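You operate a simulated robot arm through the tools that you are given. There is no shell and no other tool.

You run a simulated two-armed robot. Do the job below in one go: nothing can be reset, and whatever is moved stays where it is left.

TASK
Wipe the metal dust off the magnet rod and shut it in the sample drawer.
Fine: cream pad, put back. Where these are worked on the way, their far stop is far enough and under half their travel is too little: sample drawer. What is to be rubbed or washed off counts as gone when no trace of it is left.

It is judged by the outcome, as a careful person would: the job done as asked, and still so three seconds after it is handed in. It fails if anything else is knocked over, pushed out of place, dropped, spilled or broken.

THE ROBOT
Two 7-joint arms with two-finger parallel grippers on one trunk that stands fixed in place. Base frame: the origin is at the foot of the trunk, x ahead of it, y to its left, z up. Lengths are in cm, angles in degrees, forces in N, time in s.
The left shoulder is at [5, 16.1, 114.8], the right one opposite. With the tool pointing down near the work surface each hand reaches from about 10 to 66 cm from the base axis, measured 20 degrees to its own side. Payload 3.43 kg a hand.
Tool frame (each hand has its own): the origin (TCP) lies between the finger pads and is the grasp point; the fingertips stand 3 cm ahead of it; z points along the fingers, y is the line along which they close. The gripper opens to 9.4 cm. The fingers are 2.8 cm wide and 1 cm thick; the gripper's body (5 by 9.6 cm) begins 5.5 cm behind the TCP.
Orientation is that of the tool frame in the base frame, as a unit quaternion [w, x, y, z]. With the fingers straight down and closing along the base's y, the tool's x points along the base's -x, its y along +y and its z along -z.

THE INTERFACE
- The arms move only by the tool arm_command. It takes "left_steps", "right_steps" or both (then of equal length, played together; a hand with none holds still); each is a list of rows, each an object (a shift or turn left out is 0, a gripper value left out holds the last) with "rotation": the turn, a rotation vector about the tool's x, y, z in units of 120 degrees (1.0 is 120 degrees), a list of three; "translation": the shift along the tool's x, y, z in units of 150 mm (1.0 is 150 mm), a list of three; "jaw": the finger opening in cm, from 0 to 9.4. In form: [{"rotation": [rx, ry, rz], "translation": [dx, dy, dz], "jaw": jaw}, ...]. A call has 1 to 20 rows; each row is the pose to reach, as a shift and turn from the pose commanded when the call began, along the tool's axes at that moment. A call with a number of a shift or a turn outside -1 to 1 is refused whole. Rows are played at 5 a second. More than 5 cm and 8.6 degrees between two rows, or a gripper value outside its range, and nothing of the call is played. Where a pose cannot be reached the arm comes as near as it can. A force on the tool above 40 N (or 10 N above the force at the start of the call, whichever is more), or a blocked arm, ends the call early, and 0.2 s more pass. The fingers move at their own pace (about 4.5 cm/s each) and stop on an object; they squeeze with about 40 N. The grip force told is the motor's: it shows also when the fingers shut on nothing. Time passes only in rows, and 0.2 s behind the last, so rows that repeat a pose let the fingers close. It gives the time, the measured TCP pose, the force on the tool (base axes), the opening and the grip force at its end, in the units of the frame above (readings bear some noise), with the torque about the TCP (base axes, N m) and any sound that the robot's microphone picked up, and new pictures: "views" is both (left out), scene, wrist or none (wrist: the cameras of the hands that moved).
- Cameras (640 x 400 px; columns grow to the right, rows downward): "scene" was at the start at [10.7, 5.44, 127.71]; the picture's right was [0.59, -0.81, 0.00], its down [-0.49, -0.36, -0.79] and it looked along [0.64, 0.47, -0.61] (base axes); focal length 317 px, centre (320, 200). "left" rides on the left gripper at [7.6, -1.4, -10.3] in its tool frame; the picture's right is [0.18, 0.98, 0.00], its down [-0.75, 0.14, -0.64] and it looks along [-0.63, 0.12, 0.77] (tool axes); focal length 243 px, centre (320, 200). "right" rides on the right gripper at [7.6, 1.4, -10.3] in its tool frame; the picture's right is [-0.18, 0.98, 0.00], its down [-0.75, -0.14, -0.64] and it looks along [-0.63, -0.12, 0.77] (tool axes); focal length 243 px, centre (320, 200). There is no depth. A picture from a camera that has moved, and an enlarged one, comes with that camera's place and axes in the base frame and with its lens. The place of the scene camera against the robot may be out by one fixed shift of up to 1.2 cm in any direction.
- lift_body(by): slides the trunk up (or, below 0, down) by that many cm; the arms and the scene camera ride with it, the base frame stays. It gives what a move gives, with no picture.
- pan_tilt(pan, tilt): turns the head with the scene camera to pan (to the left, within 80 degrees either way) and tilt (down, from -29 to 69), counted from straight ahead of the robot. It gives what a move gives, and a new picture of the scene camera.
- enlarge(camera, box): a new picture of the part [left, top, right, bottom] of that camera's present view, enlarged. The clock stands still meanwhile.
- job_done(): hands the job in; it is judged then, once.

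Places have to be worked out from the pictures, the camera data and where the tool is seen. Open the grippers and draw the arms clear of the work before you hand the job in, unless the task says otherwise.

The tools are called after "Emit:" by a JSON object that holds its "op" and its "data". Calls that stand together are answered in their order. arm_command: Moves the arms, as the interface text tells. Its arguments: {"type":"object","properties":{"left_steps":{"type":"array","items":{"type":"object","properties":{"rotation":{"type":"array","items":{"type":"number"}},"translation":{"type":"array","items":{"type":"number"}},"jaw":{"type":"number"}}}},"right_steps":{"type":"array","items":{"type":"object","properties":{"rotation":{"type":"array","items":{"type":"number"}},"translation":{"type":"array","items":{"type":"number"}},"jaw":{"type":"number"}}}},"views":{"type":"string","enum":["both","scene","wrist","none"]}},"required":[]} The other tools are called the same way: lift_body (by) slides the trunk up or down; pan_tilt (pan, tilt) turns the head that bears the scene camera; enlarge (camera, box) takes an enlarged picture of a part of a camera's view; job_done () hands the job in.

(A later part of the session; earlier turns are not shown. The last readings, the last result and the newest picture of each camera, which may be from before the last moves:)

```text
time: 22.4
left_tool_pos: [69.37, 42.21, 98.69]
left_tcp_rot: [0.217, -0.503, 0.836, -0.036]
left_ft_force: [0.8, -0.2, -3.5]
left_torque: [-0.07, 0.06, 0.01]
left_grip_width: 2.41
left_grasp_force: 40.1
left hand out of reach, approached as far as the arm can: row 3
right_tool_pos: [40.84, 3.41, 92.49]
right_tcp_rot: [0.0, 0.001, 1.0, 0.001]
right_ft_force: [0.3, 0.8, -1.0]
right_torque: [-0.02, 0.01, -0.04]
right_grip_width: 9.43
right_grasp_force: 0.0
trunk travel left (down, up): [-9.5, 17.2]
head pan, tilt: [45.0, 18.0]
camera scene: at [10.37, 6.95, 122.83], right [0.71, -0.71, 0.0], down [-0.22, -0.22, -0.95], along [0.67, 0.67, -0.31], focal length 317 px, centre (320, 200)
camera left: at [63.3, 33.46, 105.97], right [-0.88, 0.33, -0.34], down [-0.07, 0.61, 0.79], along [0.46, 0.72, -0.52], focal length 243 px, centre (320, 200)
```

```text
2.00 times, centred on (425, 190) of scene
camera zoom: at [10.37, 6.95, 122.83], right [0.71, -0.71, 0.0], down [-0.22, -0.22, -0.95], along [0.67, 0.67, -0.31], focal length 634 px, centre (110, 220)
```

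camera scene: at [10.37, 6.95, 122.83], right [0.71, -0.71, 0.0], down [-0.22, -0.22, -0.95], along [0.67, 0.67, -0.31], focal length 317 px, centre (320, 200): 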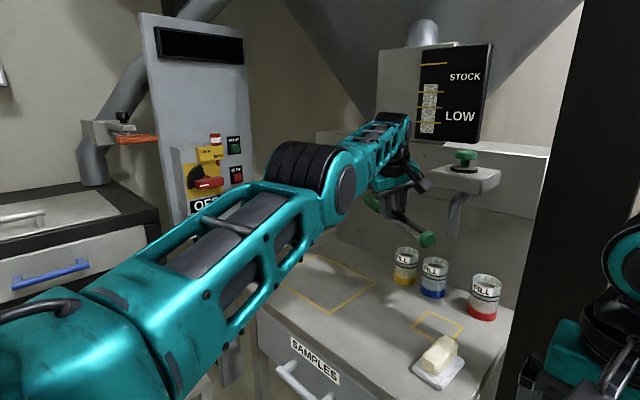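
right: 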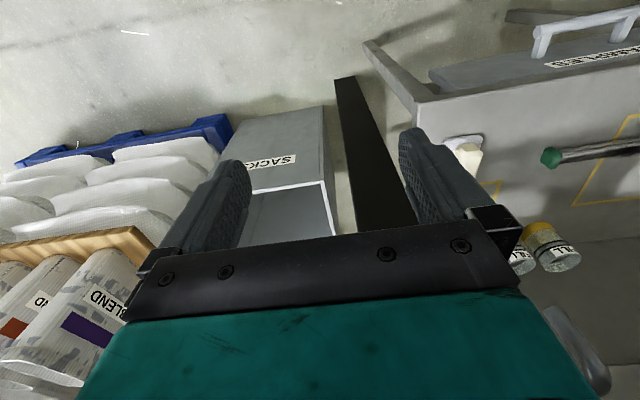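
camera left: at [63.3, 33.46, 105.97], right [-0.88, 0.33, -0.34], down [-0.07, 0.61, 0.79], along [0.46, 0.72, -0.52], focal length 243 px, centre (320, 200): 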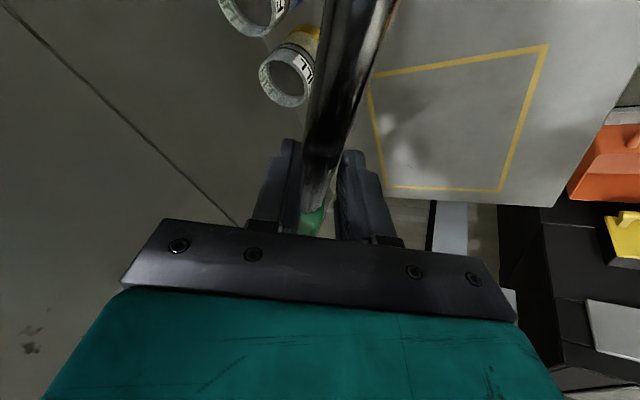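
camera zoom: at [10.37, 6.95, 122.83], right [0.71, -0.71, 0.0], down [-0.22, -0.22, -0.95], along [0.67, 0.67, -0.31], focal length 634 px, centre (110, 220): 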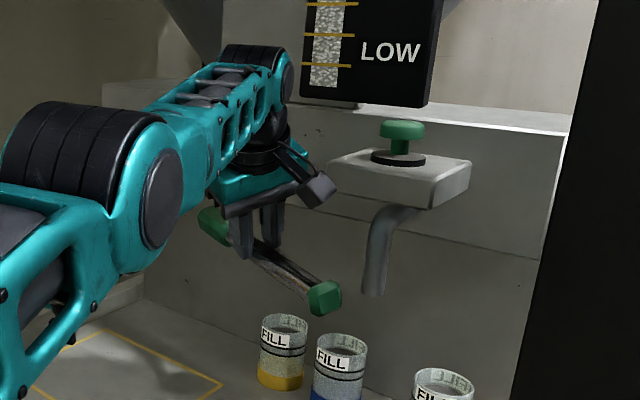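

The hand is free again (only the rod's weight shows), and the rod is still gripped. Now I un-tilt to vertical while moving down and inward, which should bend the elbow in the other direction.

Emit:
{"op": "arm_command", "data": {"left_steps": [{"rotation": [-0.027, 0.032, 0], "translation": [0.099, 0.134, 0.041]}, {"rotation": [-0.054, 0.064, 0], "translation": [0.198, 0.267, 0.082]}, {"rotation": [-0.081, 0.096, 0], "translation": [0.298, 0.4, 0.124]}, {"rotation": [-0.108, 0.128, 0], "translation": [0.397, 0.534, 0.165]}, {"rotation": [-0.135, 0.16, 0], "translation": [0.496, 0.668, 0.206]}, {"rotation": [-0.135, 0.16, 0], "translation": [0.496, 0.668, 0.206]}]}}

```text
time: 23.8
left_tool_pos: [61.57, 42.22, 91.01]
left_tcp_rot: [0.003, -0.515, 0.857, -0.002]
left_ft_force: [0.6, -0.2, -2.7]
left_torque: [-0.02, 0.02, -0.01]
left_grip_width: 2.41
left_grasp_force: 40.4
left hand out of reach, approached as far as the arm can: row 1, 2, 3, 4, 5, 6
right_tool_pos: [40.86, 3.45, 92.59]
right_tcp_rot: [-0.001, 0.0, 1.0, 0.0]
right_ft_force: [0.6, 0.9, -0.3]
right_torque: [0.02, 0.0, -0.01]
right_grip_width: 9.42
right_grasp_force: 0.3
trunk travel left (down, up): [-9.5, 17.2]
head pan, tilt: [45.0, 18.0]
camera scene: at [10.36, 6.94, 122.83], right [0.71, -0.71, 0.0], down [-0.22, -0.22, -0.95], along [0.67, 0.67, -0.31], focal length 317 px, centre (320, 200)
camera left: at [59.11, 34.85, 101.29], right [-0.95, 0.3, -0.01], down [0.23, 0.73, 0.64], along [0.2, 0.61, -0.77], focal length 243 px, centre (320, 200)
```

scene: 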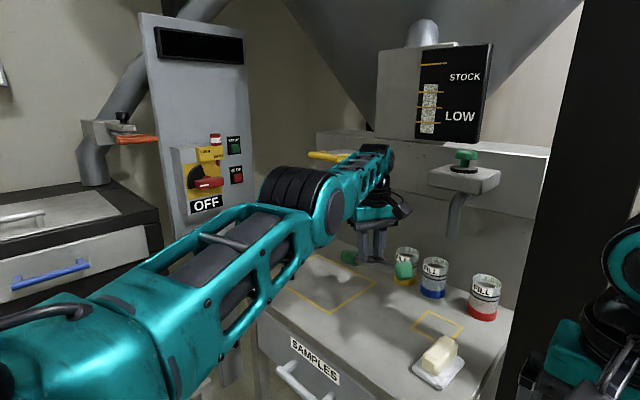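
left: 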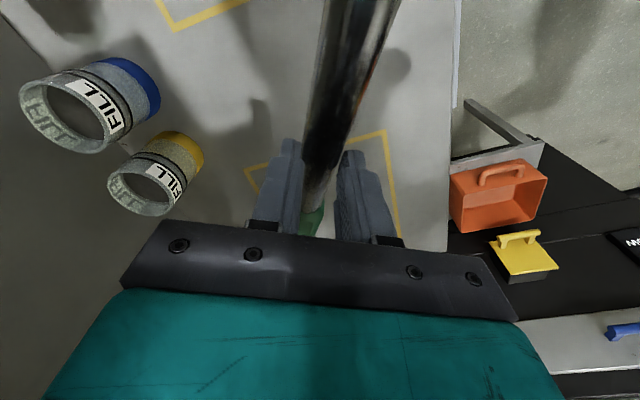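

Still on the same sphere, at (61.6, 42.2, 91). I try a combined downward and radially inward move, keeping the rod clear of the table.

Emit:
{"op": "arm_command", "data": {"left_steps": [{"translation": [0.08, 0.06, 0.067]}, {"translation": [0.16, 0.12, 0.133]}, {"translation": [0.24, 0.18, 0.2]}, {"translation": [0.319, 0.242, 0.267]}, {"translation": [0.319, 0.242, 0.267]}], "views": "scene"}}

Emit:
{"op": "enlarge", "data": {"camera": "scene", "box": [180, 120, 440, 300]}}

```text
time: 25.0
left_tool_pos: [61.89, 41.38, 86.62]
left_tcp_rot: [0.003, -0.515, 0.857, -0.002]
left_ft_force: [-0.3, 0.4, -2.4]
left_torque: [-0.06, 0.04, 0.02]
left_grip_width: 2.38
left_grasp_force: 40.1
left hand out of reach, approached as far as the arm can: row 1, 2, 3, 4, 5
right_tool_pos: [40.89, 3.42, 92.5]
right_tcp_rot: [0.0, 0.0, 1.0, 0.001]
right_ft_force: [-0.3, 0.4, -0.4]
right_torque: [-0.01, -0.01, 0.01]
right_grip_width: 9.4
right_grasp_force: 0.1
trunk travel left (down, up): [-9.5, 17.2]
head pan, tilt: [45.0, 18.0]
camera scene: at [10.34, 6.93, 122.84], right [0.71, -0.71, 0.0], down [-0.22, -0.22, -0.95], along [0.67, 0.67, -0.31], focal length 317 px, centre (320, 200)
```

scene: 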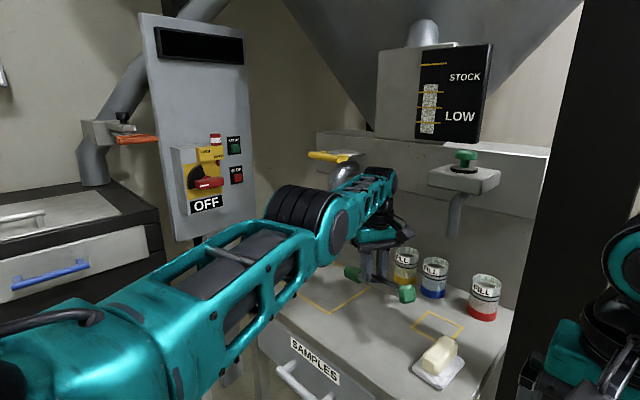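

```text
2.22 times, centred on (310, 210) of scene
camera zoom: at [10.34, 6.93, 122.84], right [0.71, -0.71, 0.0], down [-0.22, -0.22, -0.95], along [0.67, 0.67, -0.31], focal length 705 px, centre (342, 178)
```

zoom: 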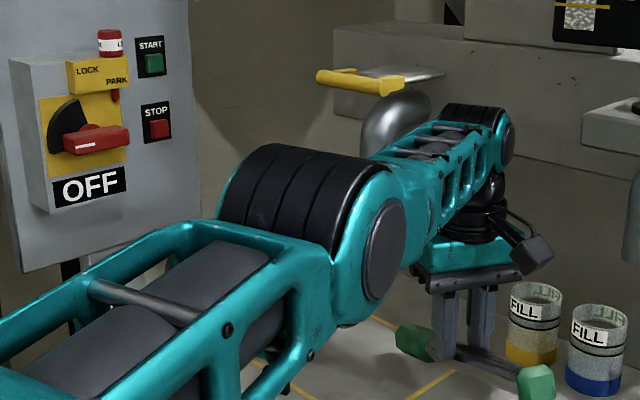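

No flex from vertical motion either (with equal links it wouldn't). Tilting the fingers inward should bend the elbow in its allowed direction, so I rise 8 cm for clearance, then tilt inward 25° while moving in.

Emit:
{"op": "arm_command", "data": {"left_steps": [{"translation": [0, 0, -0.27]}, {"translation": [0, 0, -0.54]}, {"rotation": [-0.03, 0.04, 0], "translation": [0.14, 0.11, -0.56]}, {"rotation": [-0.06, 0.08, 0], "translation": [0.28, 0.22, -0.59]}, {"rotation": [-0.09, 0.12, 0], "translation": [0.43, 0.33, -0.62]}, {"rotation": [-0.12, 0.16, 0], "translation": [0.572, 0.436, -0.647]}, {"rotation": [-0.12, 0.16, 0], "translation": [0.572, 0.436, -0.647]}], "views": "scene"}}

```text
time: 26.6
left_tool_pos: [56.62, 39.08, 96.37]
left_tcp_rot: [-0.141, -0.51, 0.849, 0.012]
left_ft_force: [0.6, -0.3, -3.6]
left_torque: [-0.06, 0.0, 0.0]
left_grip_width: 2.4
left_grasp_force: 40.0
left hand out of reach, approached as far as the arm can: row 2, 3, 4, 5, 6, 7
right_tool_pos: [40.8, 3.48, 92.4]
right_tcp_rot: [-0.001, 0.001, 1.0, 0.0]
right_ft_force: [-0.1, -0.1, 0.0]
right_torque: [0.01, 0.02, -0.03]
right_grip_width: 9.42
right_grasp_force: 0.0
trunk travel left (down, up): [-9.5, 17.2]
head pan, tilt: [45.0, 18.0]
camera scene: at [10.35, 6.94, 122.83], right [0.71, -0.71, 0.0], down [-0.22, -0.22, -0.95], along [0.67, 0.67, -0.31], focal length 317 px, centre (320, 200)
```

scene: 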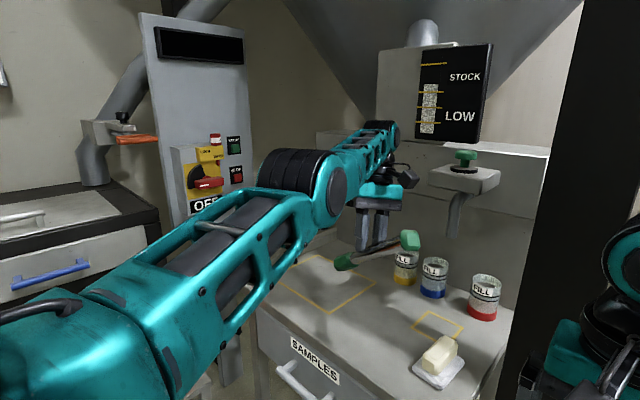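

The inward tilt stopped at 16°, a wrist limit. Perhaps my inward steps were too coarse for a straight elbow (the first millimetres need large joint turns), so I'll return to vertical and then pull in with tiny, growing steps.

Emit:
{"op": "arm_command", "data": {"left_steps": [{"rotation": [0.027, -0.036, 0], "translation": [-0.093, -0.067, -0.017]}, {"rotation": [0.054, -0.072, 0], "translation": [-0.187, -0.135, -0.035]}, {"rotation": [0.082, -0.108, 0], "translation": [-0.28, -0.202, -0.052]}, {"rotation": [0.082, -0.108, 0], "translation": [-0.28, -0.202, -0.052]}], "views": "none"}}

```text
time: 27.6
left_tool_pos: [61.26, 41.22, 95.48]
left_tcp_rot: [0.001, -0.515, 0.857, -0.003]
left_ft_force: [0.0, 0.1, -2.9]
left_torque: [-0.08, 0.0, 0.02]
left_grip_width: 2.4
left_grasp_force: 40.2
right_tool_pos: [40.83, 3.48, 92.45]
right_tcp_rot: [-0.001, 0.0, 1.0, 0.0]
right_ft_force: [-0.4, 0.4, 1.1]
right_torque: [-0.03, 0.0, 0.01]
right_grip_width: 9.4
right_grasp_force: 0.0
trunk travel left (down, up): [-9.5, 17.2]
head pan, tilt: [45.0, 18.0]
```

The pose is now fully reached, with no warning. I pull radially inward in tiny, growing steps.

Emit:
{"op": "arm_command", "data": {"left_steps": [{"translation": [0.0025, 0.0022, 0.0004]}, {"translation": [0.0051, 0.0043, 0.0008]}, {"translation": [0.0101, 0.0087, 0.0015]}, {"translation": [0.0152, 0.013, 0.0023]}, {"translation": [0.0228, 0.0195, 0.0034]}, {"translation": [0.0304, 0.026, 0.0045]}, {"translation": [0.0406, 0.0346, 0.006]}, {"translation": [0.0507, 0.0433, 0.0075]}, {"translation": [0.0634, 0.0541, 0.0094]}, {"translation": [0.0761, 0.065, 0.0113]}, {"translation": [0.0913, 0.0779, 0.0135]}, {"translation": [0.1065, 0.0909, 0.0158]}, {"translation": [0.1268, 0.1083, 0.0188]}, {"translation": [0.147, 0.1256, 0.0218]}, {"translation": [0.1724, 0.1472, 0.0255]}, {"translation": [0.1977, 0.1689, 0.0293]}, {"translation": [0.2282, 0.1949, 0.0338]}, {"translation": [0.2586, 0.2208, 0.0383]}, {"translation": [0.2941, 0.2511, 0.0435]}, {"translation": [0.3296, 0.2815, 0.0488]}], "views": "scene"}}

```text
time: 31.8
left_tool_pos: [61.42, 41.01, 95.67]
left_tcp_rot: [0.0, -0.515, 0.857, -0.002]
left_ft_force: [-0.4, -0.4, -3.0]
left_torque: [-0.04, 0.05, -0.02]
left_grip_width: 2.38
left_grasp_force: 39.7
left hand out of reach, approached as far as the arm can: row 5, 6, 7, 8, 9, 10, 11, 12, 13, 14, 15, 16, 17, 18, 19, 20
right_tool_pos: [40.91, 3.26, 92.48]
right_tcp_rot: [0.0, 0.0, 1.0, -0.001]
right_ft_force: [0.1, 0.1, -0.5]
right_torque: [0.03, 0.01, 0.0]
right_grip_width: 9.42
right_grasp_force: 0.1
trunk travel left (down, up): [-9.5, 17.2]
head pan, tilt: [45.0, 18.0]
camera scene: at [10.36, 6.94, 122.83], right [0.71, -0.71, 0.0], down [-0.22, -0.22, -0.95], along [0.67, 0.67, -0.31], focal length 317 px, centre (320, 200)
```

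scene: 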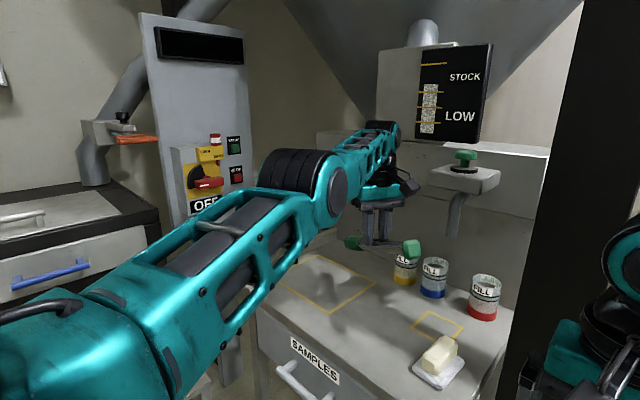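

My residuals fit a fixed 60 cm sphere around (5.3, 21.3, 105.4), so the elbow seems to sit just past straight, where an inward pull drives it into its stop. I'll swing to azimuth ~30° below spout height, push outward so the elbow passes straight, and only then tilt and pull.

Emit:
{"op": "arm_command", "data": {"left_steps": [{"translation": [-0.122, 0.14, 0.128]}, {"translation": [-0.244, 0.28, 0.256]}, {"translation": [-0.365, 0.42, 0.385]}, {"translation": [-0.487, 0.561, 0.513]}, {"translation": [-0.545, 0.525, 0.513]}, {"translation": [-0.6, 0.49, 0.513]}, {"translation": [-0.6, 0.49, 0.513]}], "views": "scene"}}

```text
time: 33.4
left_tool_pos: [57.46, 51.45, 87.44]
left_tcp_rot: [0.0, -0.515, 0.857, -0.004]
left_ft_force: [0.1, -0.1, -3.5]
left_torque: [-0.07, 0.02, -0.04]
left_grip_width: 2.4
left_grasp_force: 40.2
left hand out of reach, approached as far as the arm can: row 5, 6, 7
right_tool_pos: [40.87, 3.45, 92.52]
right_tcp_rot: [0.0, 0.0, 1.0, 0.0]
right_ft_force: [-1.1, 0.8, 0.3]
right_torque: [-0.01, -0.02, 0.02]
right_grip_width: 9.35
right_grasp_force: 0.1
trunk travel left (down, up): [-9.5, 17.2]
head pan, tilt: [45.0, 18.0]
camera scene: at [10.36, 6.96, 122.83], right [0.71, -0.71, 0.0], down [-0.22, -0.22, -0.95], along [0.67, 0.67, -0.31], focal length 317 px, centre (320, 200)
```

scene: 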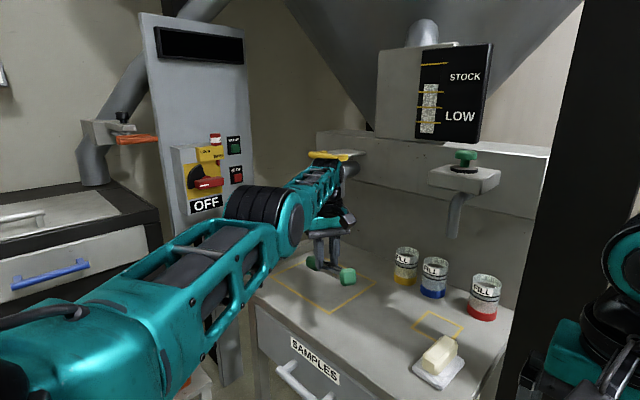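

Prediction and reading agree within 0.5 cm. Now a 20° outward tilt on the exact wrist-fixed arc, followed by gradual inward pull.

Emit:
{"op": "arm_command", "data": {"left_steps": [{"rotation": [0.031, -0.0495, 0], "translation": [-0.1275, -0.079, -0.009]}, {"rotation": [0.062, -0.099, 0], "translation": [-0.253, -0.158, -0.037]}, {"rotation": [0.0883, -0.1413, 0], "translation": [-0.357, -0.224, -0.075]}, {"rotation": [0.0883, -0.1413, 0], "translation": [-0.329, -0.206, -0.075]}, {"rotation": [0.0883, -0.1413, 0], "translation": [-0.3005, -0.189, -0.075]}, {"rotation": [0.0883, -0.1413, 0], "translation": [-0.244, -0.153, -0.075]}, {"rotation": [0.0883, -0.1413, 0], "translation": [-0.1875, -0.118, -0.075]}, {"rotation": [0.0883, -0.1413, 0], "translation": [-0.0745, -0.0475, -0.075]}, {"rotation": [0.0883, -0.1413, 0], "translation": [0.0385, 0.023, -0.075]}], "views": "scene"}}

```text
time: 35.4
left_tool_pos: [62.92, 54.82, 88.75]
left_tcp_rot: [0.173, -0.507, 0.844, -0.006]
left_ft_force: [0.0, -0.6, -3.3]
left_torque: [-0.05, 0.08, -0.03]
left_grip_width: 2.42
left_grasp_force: 40.0
left hand out of reach, approached as far as the arm can: row 4, 5, 6, 7, 8, 9
right_tool_pos: [40.87, 3.41, 92.54]
right_tcp_rot: [0.0, 0.001, 1.0, -0.001]
right_ft_force: [-0.6, -0.4, 0.0]
right_torque: [0.04, -0.02, 0.01]
right_grip_width: 9.41
right_grasp_force: 0.1
trunk travel left (down, up): [-9.5, 17.2]
head pan, tilt: [45.0, 18.0]
camera scene: at [10.36, 6.94, 122.83], right [0.71, -0.71, 0.0], down [-0.22, -0.22, -0.95], along [0.67, 0.67, -0.31], focal length 317 px, centre (320, 200)
```

scene: 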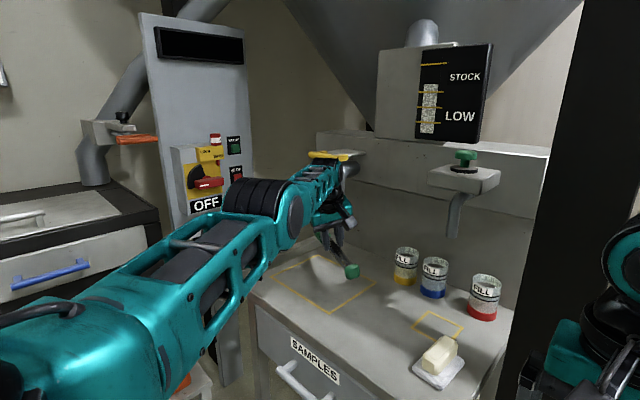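

Not yet. The opposite order is still untested: push outward, then sweep the tilt inward to −14° on the wrist-fixed arc, then pull. I add 3 cm height so the dipping handle stays clear of the table.

Emit:
{"op": "arm_command", "data": {"left_steps": [{"translation": [-0.108, -0.068, -0.06]}, {"translation": [-0.2166, -0.136, -0.12]}, {"translation": [-0.0572, -0.0371, -0.188]}, {"rotation": [-0.03, 0.048, 0], "translation": [0.0663, 0.0401, -0.1965]}, {"rotation": [-0.0601, 0.0961, 0], "translation": [0.1882, 0.1162, -0.2222]}, {"rotation": [-0.0901, 0.1442, 0], "translation": [0.3073, 0.1903, -0.2649]}, {"rotation": [-0.1201, 0.1922, 0], "translation": [0.4209, 0.2609, -0.3239]}, {"rotation": [-0.1502, 0.2403, 0], "translation": [0.5274, 0.327, -0.398]}, {"rotation": [-0.1502, 0.2403, 0], "translation": [0.554, 0.3435, -0.4094]}, {"rotation": [-0.1502, 0.2403, 0], "translation": [0.5805, 0.3601, -0.4207]}, {"rotation": [-0.1502, 0.2403, 0], "translation": [0.6334, 0.393, -0.4435]}, {"rotation": [-0.1502, 0.2403, 0], "translation": [0.7134, 0.4427, -0.4776]}, {"rotation": [-0.1502, 0.2403, 0], "translation": [0.7931, 0.4923, -0.5117]}, {"rotation": [-0.1502, 0.2403, 0], "translation": [0.8994, 0.5585, -0.557]}], "views": "scene"}}

```text
time: 38.4
left_tool_pos: [53.66, 50.02, 92.7]
left_tcp_rot: [-0.096, -0.524, 0.846, -0.005]
left_ft_force: [-0.3, 0.4, -2.5]
left_torque: [-0.07, -0.01, 0.0]
left_grip_width: 2.43
left_grasp_force: 40.1
left hand out of reach, approached as far as the arm can: row 1, 2, 9, 10, 11, 12, 13, 14
right_tool_pos: [40.75, 3.37, 92.28]
right_tcp_rot: [0.0, -0.001, 1.0, 0.0]
right_ft_force: [-0.5, 0.1, -0.4]
right_torque: [0.0, 0.02, 0.02]
right_grip_width: 9.4
right_grasp_force: 0.0
trunk travel left (down, up): [-9.5, 17.2]
head pan, tilt: [45.0, 18.0]
camera scene: at [10.35, 6.94, 122.83], right [0.71, -0.71, 0.0], down [-0.22, -0.22, -0.95], along [0.67, 0.67, -0.31], focal length 317 px, centre (320, 200)
```

scene: 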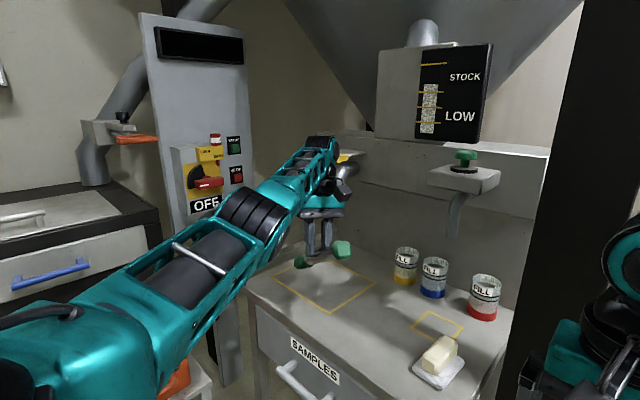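

The upper arm has now rolled: the elbow's plane has turned visibly. I keep pulling inward from here.

Emit:
{"op": "arm_command", "data": {"left_steps": [{"translation": [0.0165, 0.0106, 0.0038]}, {"translation": [0.0549, 0.0353, 0.0127]}, {"translation": [0.11, 0.0706, 0.0254]}, {"translation": [0.22, 0.141, 0.051]}, {"translation": [0.33, 0.212, 0.076]}, {"translation": [0.44, 0.282, 0.102]}, {"translation": [0.44, 0.282, 0.102]}, {"translation": [0.44, 0.282, 0.102]}], "views": "scene"}}

```text
time: 40.2
left_tool_pos: [46.7, 46.39, 92.61]
left_tcp_rot: [-0.097, -0.524, 0.846, -0.005]
left_ft_force: [0.4, 0.0, -2.8]
left_torque: [-0.05, 0.03, -0.01]
left_grip_width: 2.41
left_grasp_force: 40.1
left hand out of reach, approached as far as the arm can: row 2, 3
right_tool_pos: [40.8, 3.51, 92.47]
right_tcp_rot: [0.0, 0.0, 1.0, 0.0]
right_ft_force: [-0.5, -0.2, -0.4]
right_torque: [-0.02, 0.0, 0.05]
right_grip_width: 9.38
right_grasp_force: 0.0
trunk travel left (down, up): [-9.5, 17.2]
head pan, tilt: [45.0, 18.0]
camera scene: at [10.35, 6.94, 122.83], right [0.71, -0.71, 0.0], down [-0.22, -0.22, -0.95], along [0.67, 0.67, -0.31], focal length 317 px, centre (320, 200)
```

scene: 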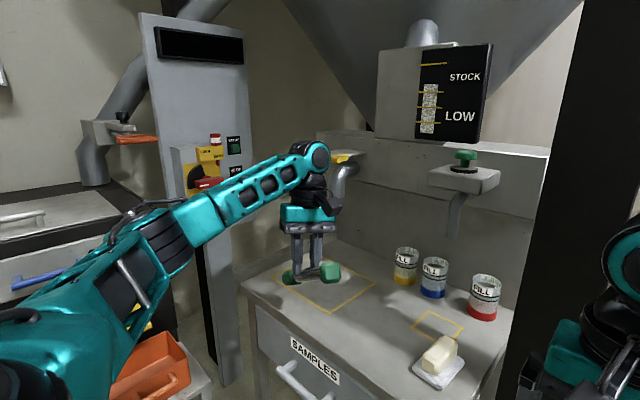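

The elbow has flexed out to the side and the hand is back at (46.7, 46.4, 92.6). From now on I'll keep well inside the reach limit. Next I level the rod (cap is about 31° up) by tilting the fingers toward the handle end.

Emit:
{"op": "arm_command", "data": {"left_steps": [{"rotation": [0, -0.066, 0]}, {"rotation": [0, -0.132, 0]}, {"rotation": [0, -0.198, 0]}, {"rotation": [0, -0.264, 0]}, {"rotation": [0, -0.264, 0]}]}}

Emit:
{"op": "enlarge", "data": {"camera": "scene", "box": [240, 130, 400, 310]}}

```text
time: 41.4
left_tool_pos: [47.01, 46.52, 92.8]
left_tcp_rot: [0.138, -0.505, 0.841, 0.138]
left_ft_force: [-0.5, 0.1, -2.8]
left_torque: [-0.11, 0.05, 0.03]
left_grip_width: 2.4
left_grasp_force: 39.9
right_tool_pos: [40.87, 3.29, 92.43]
right_tcp_rot: [-0.001, 0.001, 1.0, -0.001]
right_ft_force: [0.3, 0.1, 0.3]
right_torque: [-0.01, -0.02, -0.02]
right_grip_width: 9.4
right_grasp_force: 0.1
trunk travel left (down, up): [-9.5, 17.2]
head pan, tilt: [45.0, 18.0]
camera scene: at [10.35, 6.94, 122.83], right [0.71, -0.71, 0.0], down [-0.22, -0.22, -0.95], along [0.67, 0.67, -0.31], focal length 317 px, centre (320, 200)
camera left: at [43.84, 35.75, 99.18], right [-0.96, 0.29, 0.02], down [0.15, 0.44, 0.89], along [0.25, 0.85, -0.46], focal length 243 px, centre (320, 200)
```

scene: 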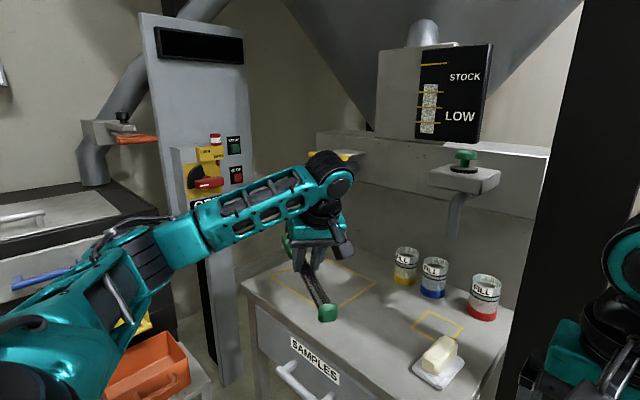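
left: 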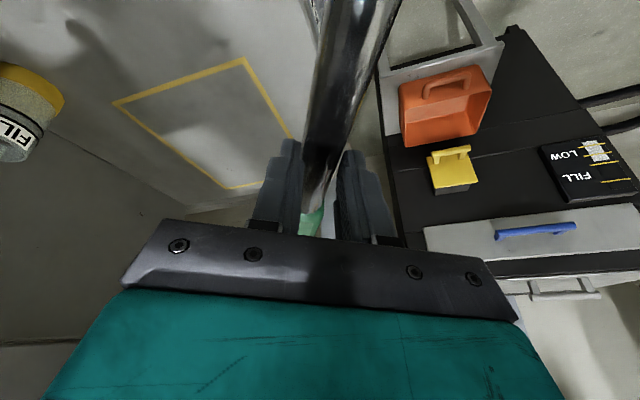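

```text
2.22 times, centred on (320, 220) of scene
camera zoom: at [10.35, 6.94, 122.83], right [0.71, -0.71, 0.0], down [-0.22, -0.22, -0.95], along [0.67, 0.67, -0.31], focal length 705 px, centre (320, 156)
```

zoom: 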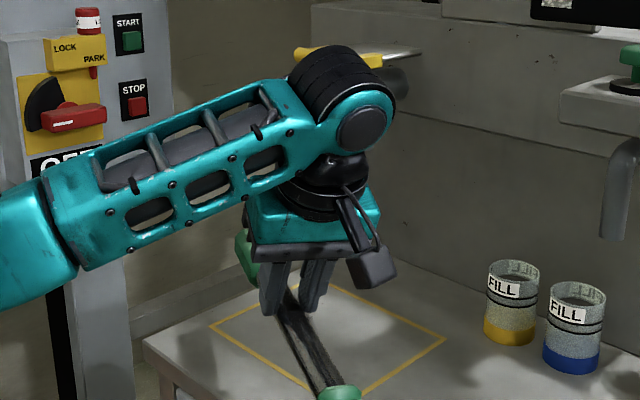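

The rod is level and the hand is comfortably placed. Now I turn it clockwise about the vertical, first 75°, to bring the dusty side toward me.

Emit:
{"op": "arm_command", "data": {"left_steps": [{"rotation": [0.0258, -0.0064, 0.0642]}, {"rotation": [0.0516, -0.0129, 0.1284]}, {"rotation": [0.0774, -0.0193, 0.1926]}, {"rotation": [0.1032, -0.0258, 0.2568]}, {"rotation": [0.129, -0.0322, 0.3211]}, {"rotation": [0.1548, -0.0387, 0.3853]}, {"rotation": [0.1806, -0.0451, 0.4495]}, {"rotation": [0.2064, -0.0516, 0.5137]}, {"rotation": [0.2322, -0.058, 0.5779]}, {"rotation": [0.2322, -0.058, 0.5779]}]}}

```text
time: 43.6
left_tool_pos: [47.15, 46.29, 92.76]
left_tcp_rot: [0.193, 0.111, 0.975, 0.025]
left_ft_force: [-0.4, -0.1, -3.4]
left_torque: [0.0, 0.11, -0.03]
left_grip_width: 2.42
left_grasp_force: 39.6
right_tool_pos: [40.86, 3.37, 92.4]
right_tcp_rot: [0.0, 0.0, 1.0, 0.0]
right_ft_force: [-0.2, 0.7, 0.8]
right_torque: [0.02, -0.02, -0.01]
right_grip_width: 9.39
right_grasp_force: 0.1
trunk travel left (down, up): [-9.5, 17.2]
head pan, tilt: [45.0, 18.0]
camera scene: at [10.35, 6.94, 122.83], right [0.71, -0.71, 0.0], down [-0.22, -0.22, -0.95], along [0.67, 0.67, -0.31], focal length 317 px, centre (320, 200)
camera left: at [35.99, 46.63, 99.15], right [0.04, 1.0, 0.02], down [0.46, -0.04, 0.89], along [0.89, -0.02, -0.46], focal length 243 px, centre (320, 200)
```

scene: 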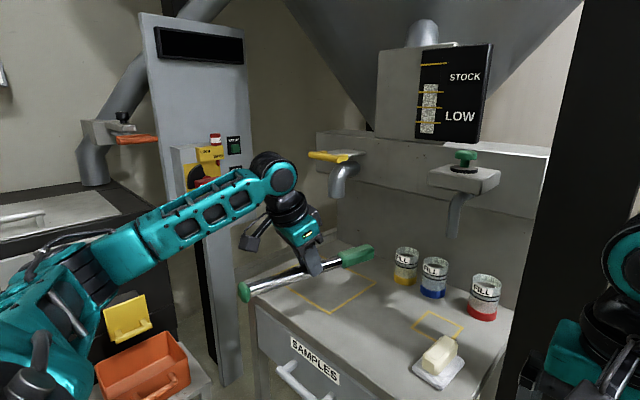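
left: 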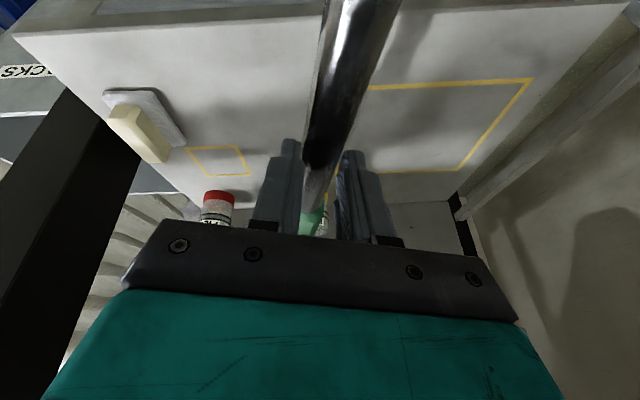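

The rod now points along x. I turn a further 78° so the cap points to +y and the handle to −y, moving slightly over the table.

Emit:
{"op": "arm_command", "data": {"left_steps": [{"rotation": [0.0241, -0.006, 0.0602], "translation": [-0.02, -0.006, 0.008]}, {"rotation": [0.0482, -0.0119, 0.1204], "translation": [-0.04, -0.011, 0.015]}, {"rotation": [0.0723, -0.0179, 0.1805], "translation": [-0.061, -0.017, 0.023]}, {"rotation": [0.0964, -0.0238, 0.2407], "translation": [-0.081, -0.022, 0.03]}, {"rotation": [0.1205, -0.0298, 0.3009], "translation": [-0.102, -0.028, 0.038]}, {"rotation": [0.1446, -0.0357, 0.3611], "translation": [-0.122, -0.034, 0.046]}, {"rotation": [0.1687, -0.0417, 0.4213], "translation": [-0.142, -0.039, 0.053]}, {"rotation": [0.1928, -0.0476, 0.4814], "translation": [-0.162, -0.045, 0.061]}, {"rotation": [0.2169, -0.0536, 0.5416], "translation": [-0.183, -0.05, 0.068]}, {"rotation": [0.241, -0.0595, 0.6018], "translation": [-0.203, -0.056, 0.076]}, {"rotation": [0.241, -0.0595, 0.6018], "translation": [-0.203, -0.056, 0.076]}]}}

```text
time: 46.0
left_tool_pos: [50.13, 45.01, 92.65]
left_tcp_rot: [0.165, 0.701, 0.686, -0.102]
left_ft_force: [1.3, 0.2, -2.5]
left_torque: [0.08, 0.0, -0.02]
left_grip_width: 2.42
left_grasp_force: 40.0
right_tool_pos: [40.86, 3.41, 92.46]
right_tcp_rot: [-0.001, 0.0, 1.0, 0.0]
right_ft_force: [-0.1, 0.1, 0.5]
right_torque: [-0.02, 0.0, -0.02]
right_grip_width: 9.38
right_grasp_force: 0.1
trunk travel left (down, up): [-9.5, 17.2]
head pan, tilt: [45.0, 18.0]
camera scene: at [10.36, 6.93, 122.83], right [0.71, -0.71, 0.0], down [-0.22, -0.22, -0.95], along [0.67, 0.67, -0.31], focal length 317 px, centre (320, 200)
camera left: at [48.06, 55.75, 99.14], right [0.99, 0.17, 0.02], down [0.06, -0.46, 0.88], along [0.16, -0.87, -0.47], focal length 243 px, centre (320, 200)
```

scene: 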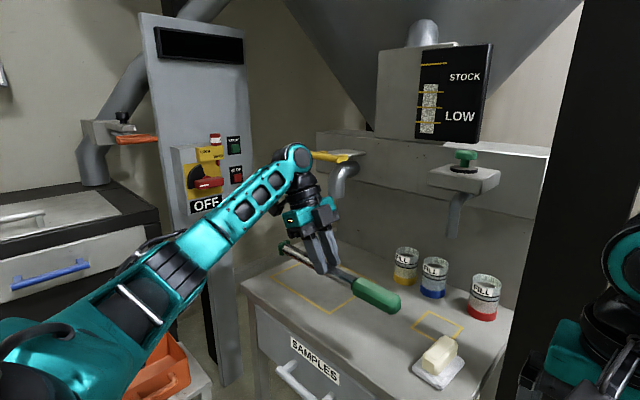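
left: 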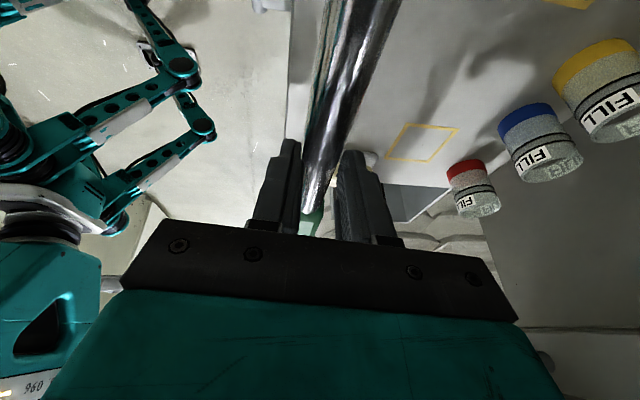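

The rod is now turned end for end: cap toward +y, handle toward −y. I zoom in to see where the dust faces now.

Emit:
{"op": "enlarge", "data": {"camera": "scene", "box": [260, 220, 420, 330]}}

Emit:
{"op": "enlarge", "data": {"camera": "left", "box": [260, 0, 420, 250]}}

```text
3.64 times, centred on (340, 275) of scene
camera zoom: at [10.36, 6.93, 122.83], right [0.71, -0.71, 0.0], down [-0.22, -0.22, -0.95], along [0.67, 0.67, -0.31], focal length 1154 px, centre (247, -73)
```

zoom: 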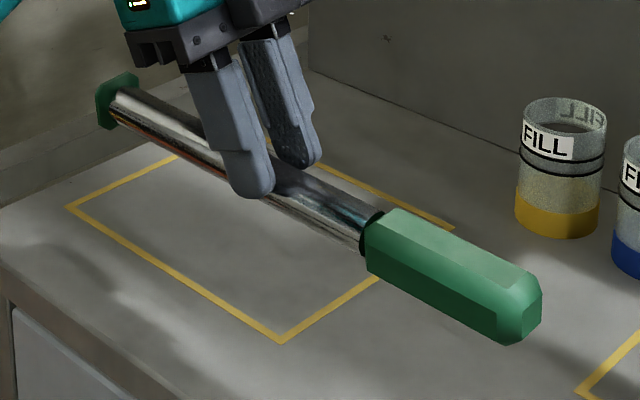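

```text
1.60 times, centred on (340, 125) of left
camera zoom: at [48.06, 55.75, 99.14], right [0.99, 0.17, 0.02], down [0.06, -0.46, 0.88], along [0.16, -0.87, -0.47], focal length 388 px, centre (288, 320)
```

zoom: 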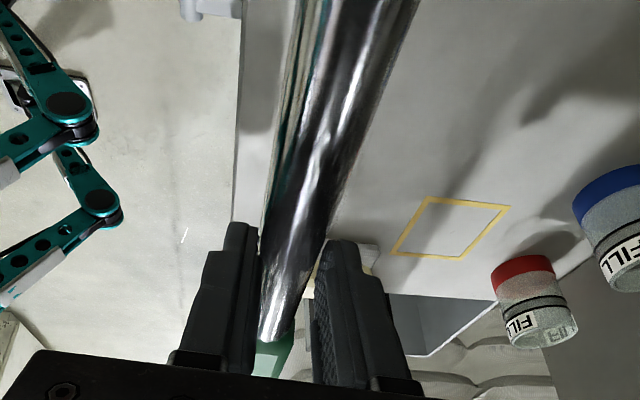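

The rod mirrors its surroundings, so it's hard to tell from here. I'll set it down near the table front at x≈53, grip y≈46, and look again.

Emit:
{"op": "arm_command", "data": {"left_steps": [{"translation": [0.086, 0.021, 0.161]}, {"translation": [0.172, 0.041, 0.323]}, {"translation": [0.259, 0.062, 0.484]}, {"translation": [0.345, 0.082, 0.646]}, {"translation": [0.388, 0.093, 0.726]}, {"translation": [0.431, 0.103, 0.807]}, {"translation": [0.431, 0.103, 0.807]}]}}

```text
time: 47.6
left_tool_pos: [52.91, 46.36, 79.43]
left_tcp_rot: [0.165, 0.701, 0.686, -0.101]
left_ft_force: [-0.6, 0.0, -2.8]
left_torque: [0.08, 0.01, -0.03]
left_grip_width: 2.42
left_grasp_force: 40.4
right_tool_pos: [40.84, 3.37, 92.49]
right_tcp_rot: [0.0, 0.0, 1.0, 0.0]
right_ft_force: [0.7, 0.5, -0.5]
right_torque: [0.01, -0.02, -0.01]
right_grip_width: 9.39
right_grasp_force: 0.1
trunk travel left (down, up): [-9.5, 17.2]
head pan, tilt: [45.0, 18.0]
camera scene: at [10.36, 6.94, 122.83], right [0.71, -0.71, 0.0], down [-0.22, -0.22, -0.95], along [0.67, 0.67, -0.31], focal length 317 px, centre (320, 200)
camera left: at [50.86, 57.28, 85.8], right [0.99, 0.17, 0.02], down [0.06, -0.46, 0.88], along [0.16, -0.87, -0.47], focal length 243 px, centre (320, 200)
```

scene: 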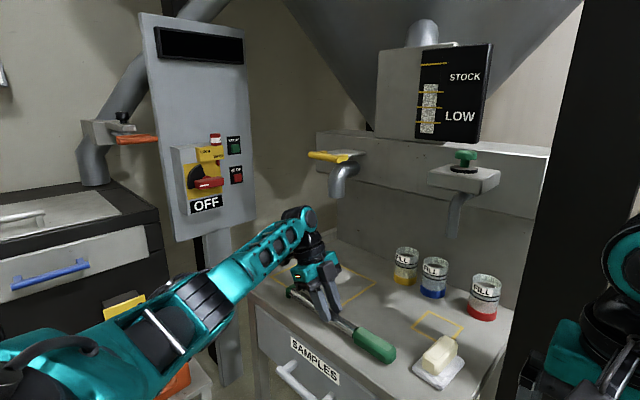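
left: 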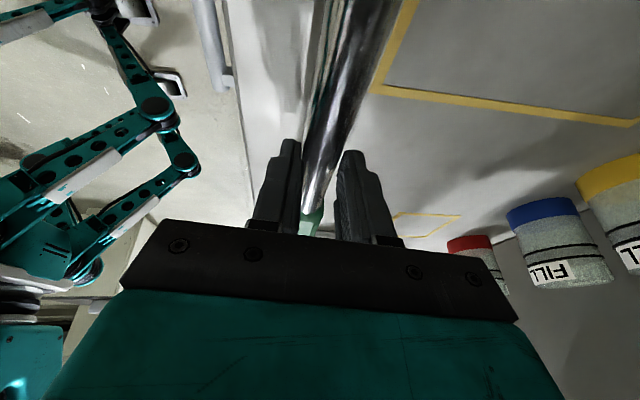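

Still 0.7 cm above the resting height. I ease it down in small steps.

Emit:
{"op": "arm_command", "data": {"left_steps": [{"translation": [0.0049, -0.0012, 0.0123]}, {"translation": [0.0098, -0.0024, 0.0246]}, {"translation": [0.0148, -0.0037, 0.037]}, {"translation": [0.0172, -0.0043, 0.0431]}, {"translation": [0.0172, -0.0043, 0.0431]}], "views": "none"}}

```text
time: 48.8
left_tool_pos: [52.77, 46.48, 78.71]
left_tcp_rot: [0.165, 0.701, 0.686, -0.1]
left_ft_force: [0.3, 4.8, 8.0]
left_torque: [-0.84, 0.13, -0.04]
left_grip_width: 2.44
left_grasp_force: 39.6
right_tool_pos: [40.75, 3.36, 92.51]
right_tcp_rot: [0.0, -0.001, 1.0, 0.0]
right_ft_force: [0.6, 0.2, -0.4]
right_torque: [0.02, -0.01, 0.03]
right_grip_width: 9.41
right_grasp_force: 0.1
trunk travel left (down, up): [-9.5, 17.2]
head pan, tilt: [45.0, 18.0]
```

The rod has touched the table (force reading +8 N). I open the fingers and rise clear.

Emit:
{"op": "arm_command", "data": {"left_steps": [{"jaw": 3.0}, {"jaw": 4.0}, {"jaw": 5.0}, {"translation": [-0.03, 0.007, -0.075], "jaw": 5.5}, {"translation": [-0.09, 0.02, -0.23]}, {"translation": [-0.15, 0.036, -0.37]}, {"translation": [-0.2, 0.048, -0.5]}, {"translation": [-0.26, 0.06, -0.65]}]}}

Emit:
{"op": "enlarge", "data": {"camera": "scene", "box": [260, 220, 480, 400]}}

```text
time: 50.6
left_tool_pos: [52.77, 46.44, 89.37]
left_tcp_rot: [0.165, 0.701, 0.686, -0.101]
left_ft_force: [-0.8, -0.4, -0.1]
left_torque: [0.0, -0.01, -0.01]
left_grip_width: 5.5
left_grasp_force: 0.1
right_tool_pos: [40.87, 3.3, 92.54]
right_tcp_rot: [0.0, 0.0, 1.0, -0.001]
right_ft_force: [0.7, 0.0, -0.7]
right_torque: [0.01, -0.01, 0.01]
right_grip_width: 9.4
right_grasp_force: 0.0
trunk travel left (down, up): [-9.5, 17.2]
head pan, tilt: [45.0, 18.0]
camera scene: at [10.32, 6.91, 122.84], right [0.71, -0.71, 0.0], down [-0.22, -0.22, -0.95], along [0.67, 0.67, -0.31], focal length 317 px, centre (320, 200)
camera left: at [50.72, 57.41, 95.81], right [0.99, 0.17, 0.02], down [0.06, -0.46, 0.88], along [0.16, -0.87, -0.47], focal length 243 px, centre (320, 200)
```

scene: 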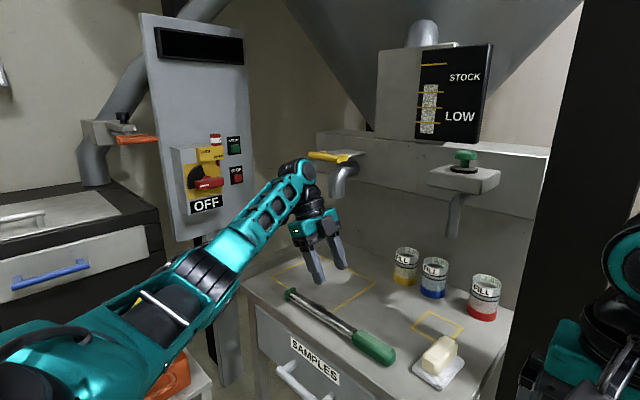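
left: 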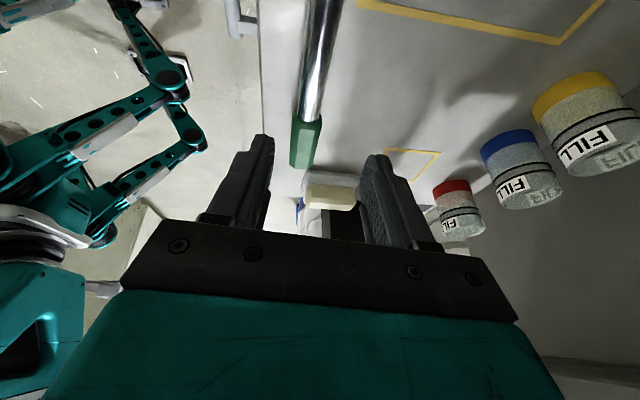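

```text
2.22 times, centred on (370, 310) of scene
camera zoom: at [10.32, 6.91, 122.84], right [0.71, -0.71, 0.0], down [-0.22, -0.22, -0.95], along [0.67, 0.67, -0.31], focal length 705 px, centre (209, -44)
```

zoom: 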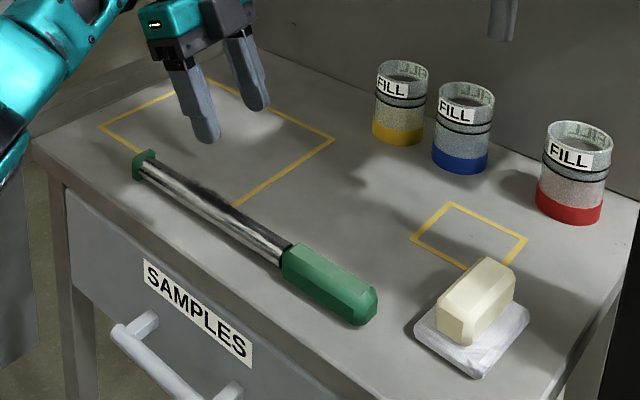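

The rod rests near the table front. I point the head at it and zoom in on the steel to see where the dust lies.

Emit:
{"op": "pan_tilt", "data": {"pan": 38, "tilt": 40}}

Emit:
{"op": "enlarge", "data": {"camera": "scene", "box": [240, 150, 400, 260]}}

Emit:
{"op": "enlarge", "data": {"camera": "left", "box": [250, 0, 400, 180]}}

```text
time: 51.5
left_tool_pos: [52.79, 46.55, 89.39]
left_tcp_rot: [0.165, 0.701, 0.686, -0.101]
left_ft_force: [-0.3, 0.5, -1.1]
left_torque: [0.01, 0.0, 0.03]
left_grip_width: 5.51
left_grasp_force: 0.0
right_tool_pos: [40.79, 3.37, 92.53]
right_tcp_rot: [0.0, 0.0, 1.0, -0.001]
right_ft_force: [-0.1, 0.7, -0.7]
right_torque: [0.01, 0.01, -0.01]
right_grip_width: 9.4
right_grasp_force: 0.0
trunk travel left (down, up): [-9.5, 17.2]
head pan, tilt: [38.0, 40.0]
camera scene: at [10.43, 5.56, 119.38], right [0.62, -0.79, 0.0], down [-0.51, -0.4, -0.77], along [0.6, 0.47, -0.64], focal length 317 px, centre (320, 200)
```

scene: 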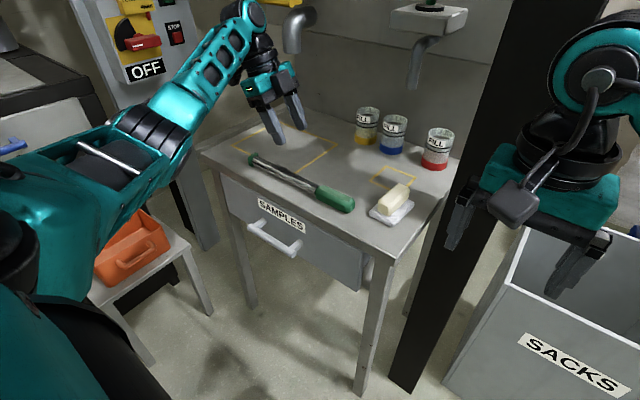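

```text
3.64 times, centred on (320, 205) of scene
camera zoom: at [10.43, 5.56, 119.38], right [0.62, -0.79, 0.0], down [-0.51, -0.4, -0.77], along [0.6, 0.47, -0.64], focal length 1154 px, centre (320, 182)
```

zoom: 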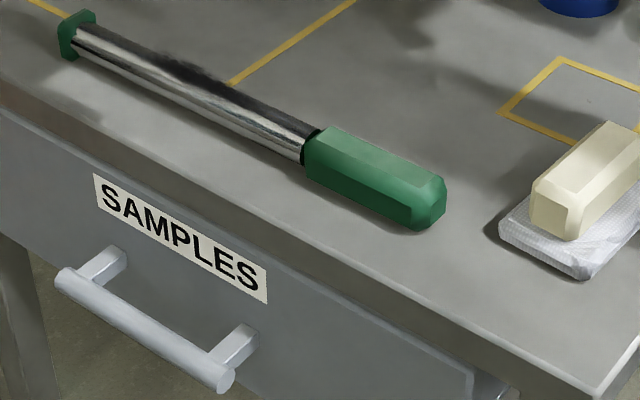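

```text
2.22 times, centred on (325, 90) of left
camera zoom: at [50.74, 57.41, 95.76], right [0.99, 0.17, 0.02], down [0.06, -0.46, 0.88], along [0.16, -0.87, -0.47], focal length 539 px, centre (309, 444)
```

zoom: 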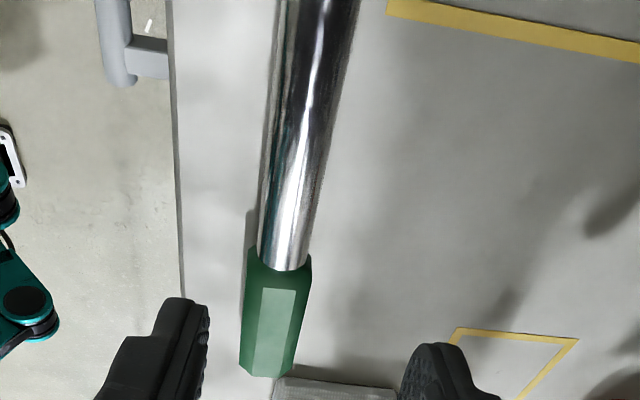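

The dust still shows along the upper edge after turning, so it may sit on top or wrap around the rod. I look closer.

Emit:
{"op": "enlarge", "data": {"camera": "scene", "box": [253, 150, 333, 205]}}

Emit:
{"op": "enlarge", "data": {"camera": "scene", "box": [280, 165, 320, 195]}}

```text
7.27 times, centred on (293, 178) of scene
camera zoom: at [10.43, 5.56, 119.38], right [0.62, -0.79, 0.0], down [-0.51, -0.4, -0.77], along [0.6, 0.47, -0.64], focal length 2307 px, centre (516, 364)
```

zoom: 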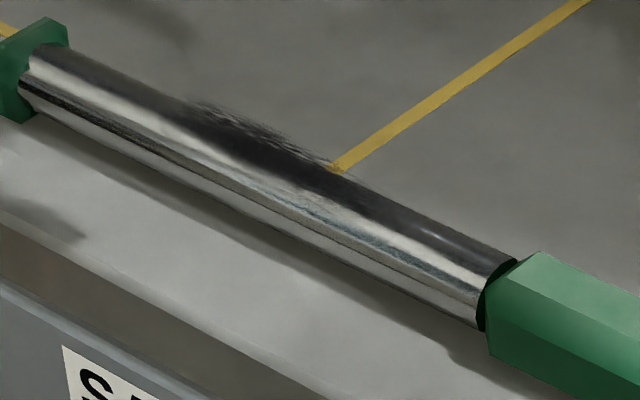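

```text
13.33 times, centred on (300, 180) of scene
camera zoom: at [10.43, 5.56, 119.38], right [0.62, -0.79, 0.0], down [-0.51, -0.4, -0.77], along [0.6, 0.47, -0.64], focal length 4230 px, centre (587, 467)
```

zoom: 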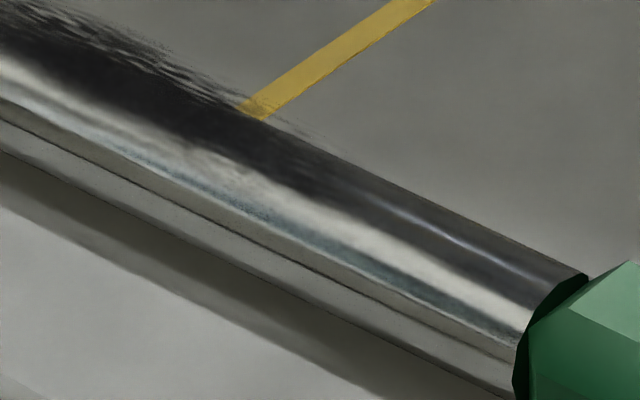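

The dust is in fact centred on the rod's top, so a flat wipe from above suits it; steel spans y≈38–58, dust y≈42–52 at x≈52.8. Now I turn the hand back to its home yaw, vertical, and head toward the pad.

Emit:
{"op": "arm_command", "data": {"left_steps": [{"rotation": [-0.009, 0.0147, -0.0625], "translation": [-0.065, 0.008, 0.005]}, {"rotation": [-0.018, 0.0294, -0.125], "translation": [-0.13, 0.015, 0.02]}, {"rotation": [-0.027, 0.0441, -0.1874], "translation": [-0.195, 0.023, 0.04]}, {"rotation": [-0.036, 0.0588, -0.2499], "translation": [-0.26, 0.031, 0.06]}, {"rotation": [-0.045, 0.0735, -0.3124], "translation": [-0.325, 0.038, 0.08]}, {"rotation": [-0.054, 0.0883, -0.3749], "translation": [-0.39, 0.046, 0.1]}, {"rotation": [-0.063, 0.103, -0.4373], "translation": [-0.455, 0.054, 0.12]}, {"rotation": [-0.072, 0.1177, -0.4998], "translation": [-0.52, 0.061, 0.14]}, {"rotation": [-0.081, 0.1324, -0.5623], "translation": [-0.585, 0.069, 0.155]}, {"rotation": [-0.09, 0.1471, -0.6248], "translation": [-0.65, 0.077, 0.17]}, {"rotation": [-0.099, 0.1618, -0.6872], "translation": [-0.715, 0.084, 0.19]}, {"rotation": [-0.108, 0.1765, -0.7497], "translation": [-0.779, 0.092, 0.205]}, {"rotation": [-0.108, 0.1765, -0.7497], "translation": [-0.779, 0.092, 0.205]}]}}

```text
time: 54.2
left_tool_pos: [53.9, 34.35, 90.72]
left_tcp_rot: [0.0, -0.002, 1.0, 0.0]
left_ft_force: [0.5, -0.4, -0.7]
left_torque: [-0.03, 0.02, -0.01]
left_grip_width: 5.49
left_grasp_force: 0.0
right_tool_pos: [40.82, 3.37, 92.49]
right_tcp_rot: [0.0, 0.0, 1.0, 0.001]
right_ft_force: [-0.6, -0.2, -1.0]
right_torque: [-0.01, 0.02, -0.01]
right_grip_width: 9.42
right_grasp_force: 0.1
trunk travel left (down, up): [-9.5, 17.2]
head pan, tilt: [38.0, 40.0]
camera scene: at [10.43, 5.55, 119.37], right [0.62, -0.79, 0.0], down [-0.51, -0.4, -0.77], along [0.6, 0.47, -0.64], focal length 317 px, centre (320, 200)
camera left: at [46.27, 32.97, 100.88], right [-0.19, 0.98, 0.0], down [0.75, 0.14, 0.64], along [0.63, 0.12, -0.77], focal length 243 px, centre (320, 200)
```

scene: 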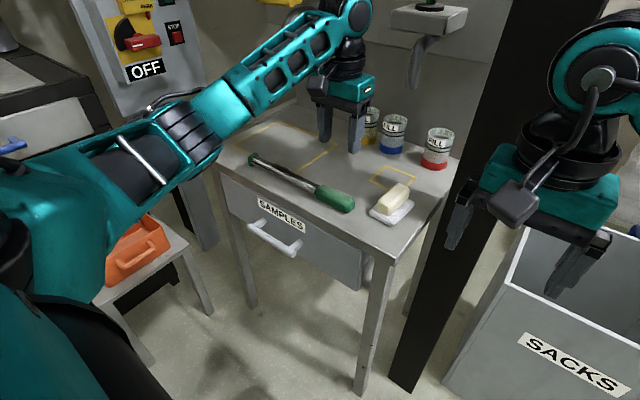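
left: 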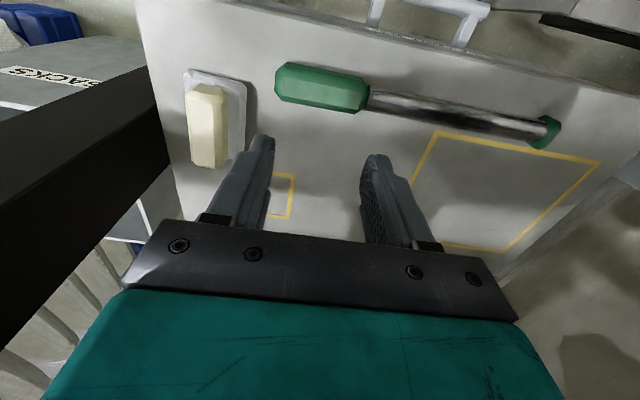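

A good overhead view. I enlarge the rod and the pad here.

Emit:
{"op": "enlarge", "data": {"camera": "left", "box": [350, 60, 580, 180]}}

Emit:
{"op": "enlarge", "data": {"camera": "left", "box": [150, 50, 300, 190]}}

```text
2.78 times, centred on (465, 120) of left
camera zoom: at [46.27, 32.97, 100.88], right [-0.19, 0.98, 0.0], down [0.75, 0.14, 0.64], along [0.63, 0.12, -0.77], focal length 675 px, centre (-84, 423)
```

zoom: 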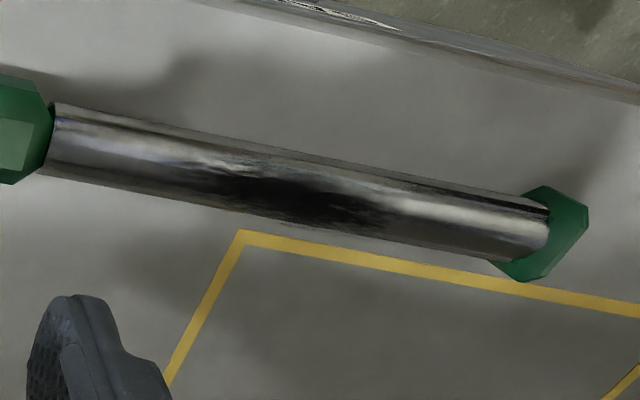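

```text
2.86 times, centred on (225, 120) of left
camera zoom: at [46.27, 32.97, 100.88], right [-0.19, 0.98, 0.0], down [0.75, 0.14, 0.64], along [0.63, 0.12, -0.77], focal length 693 px, centre (591, 429)
```

zoom: 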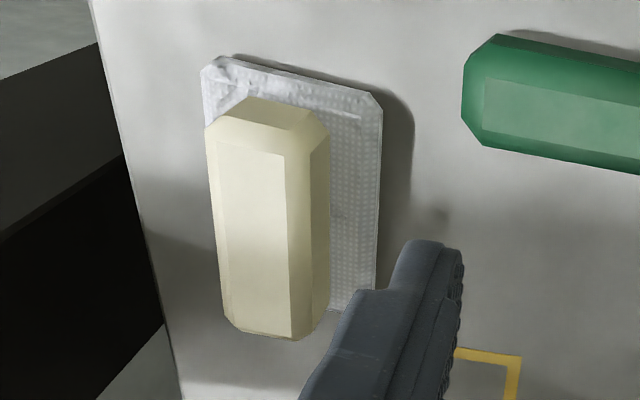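

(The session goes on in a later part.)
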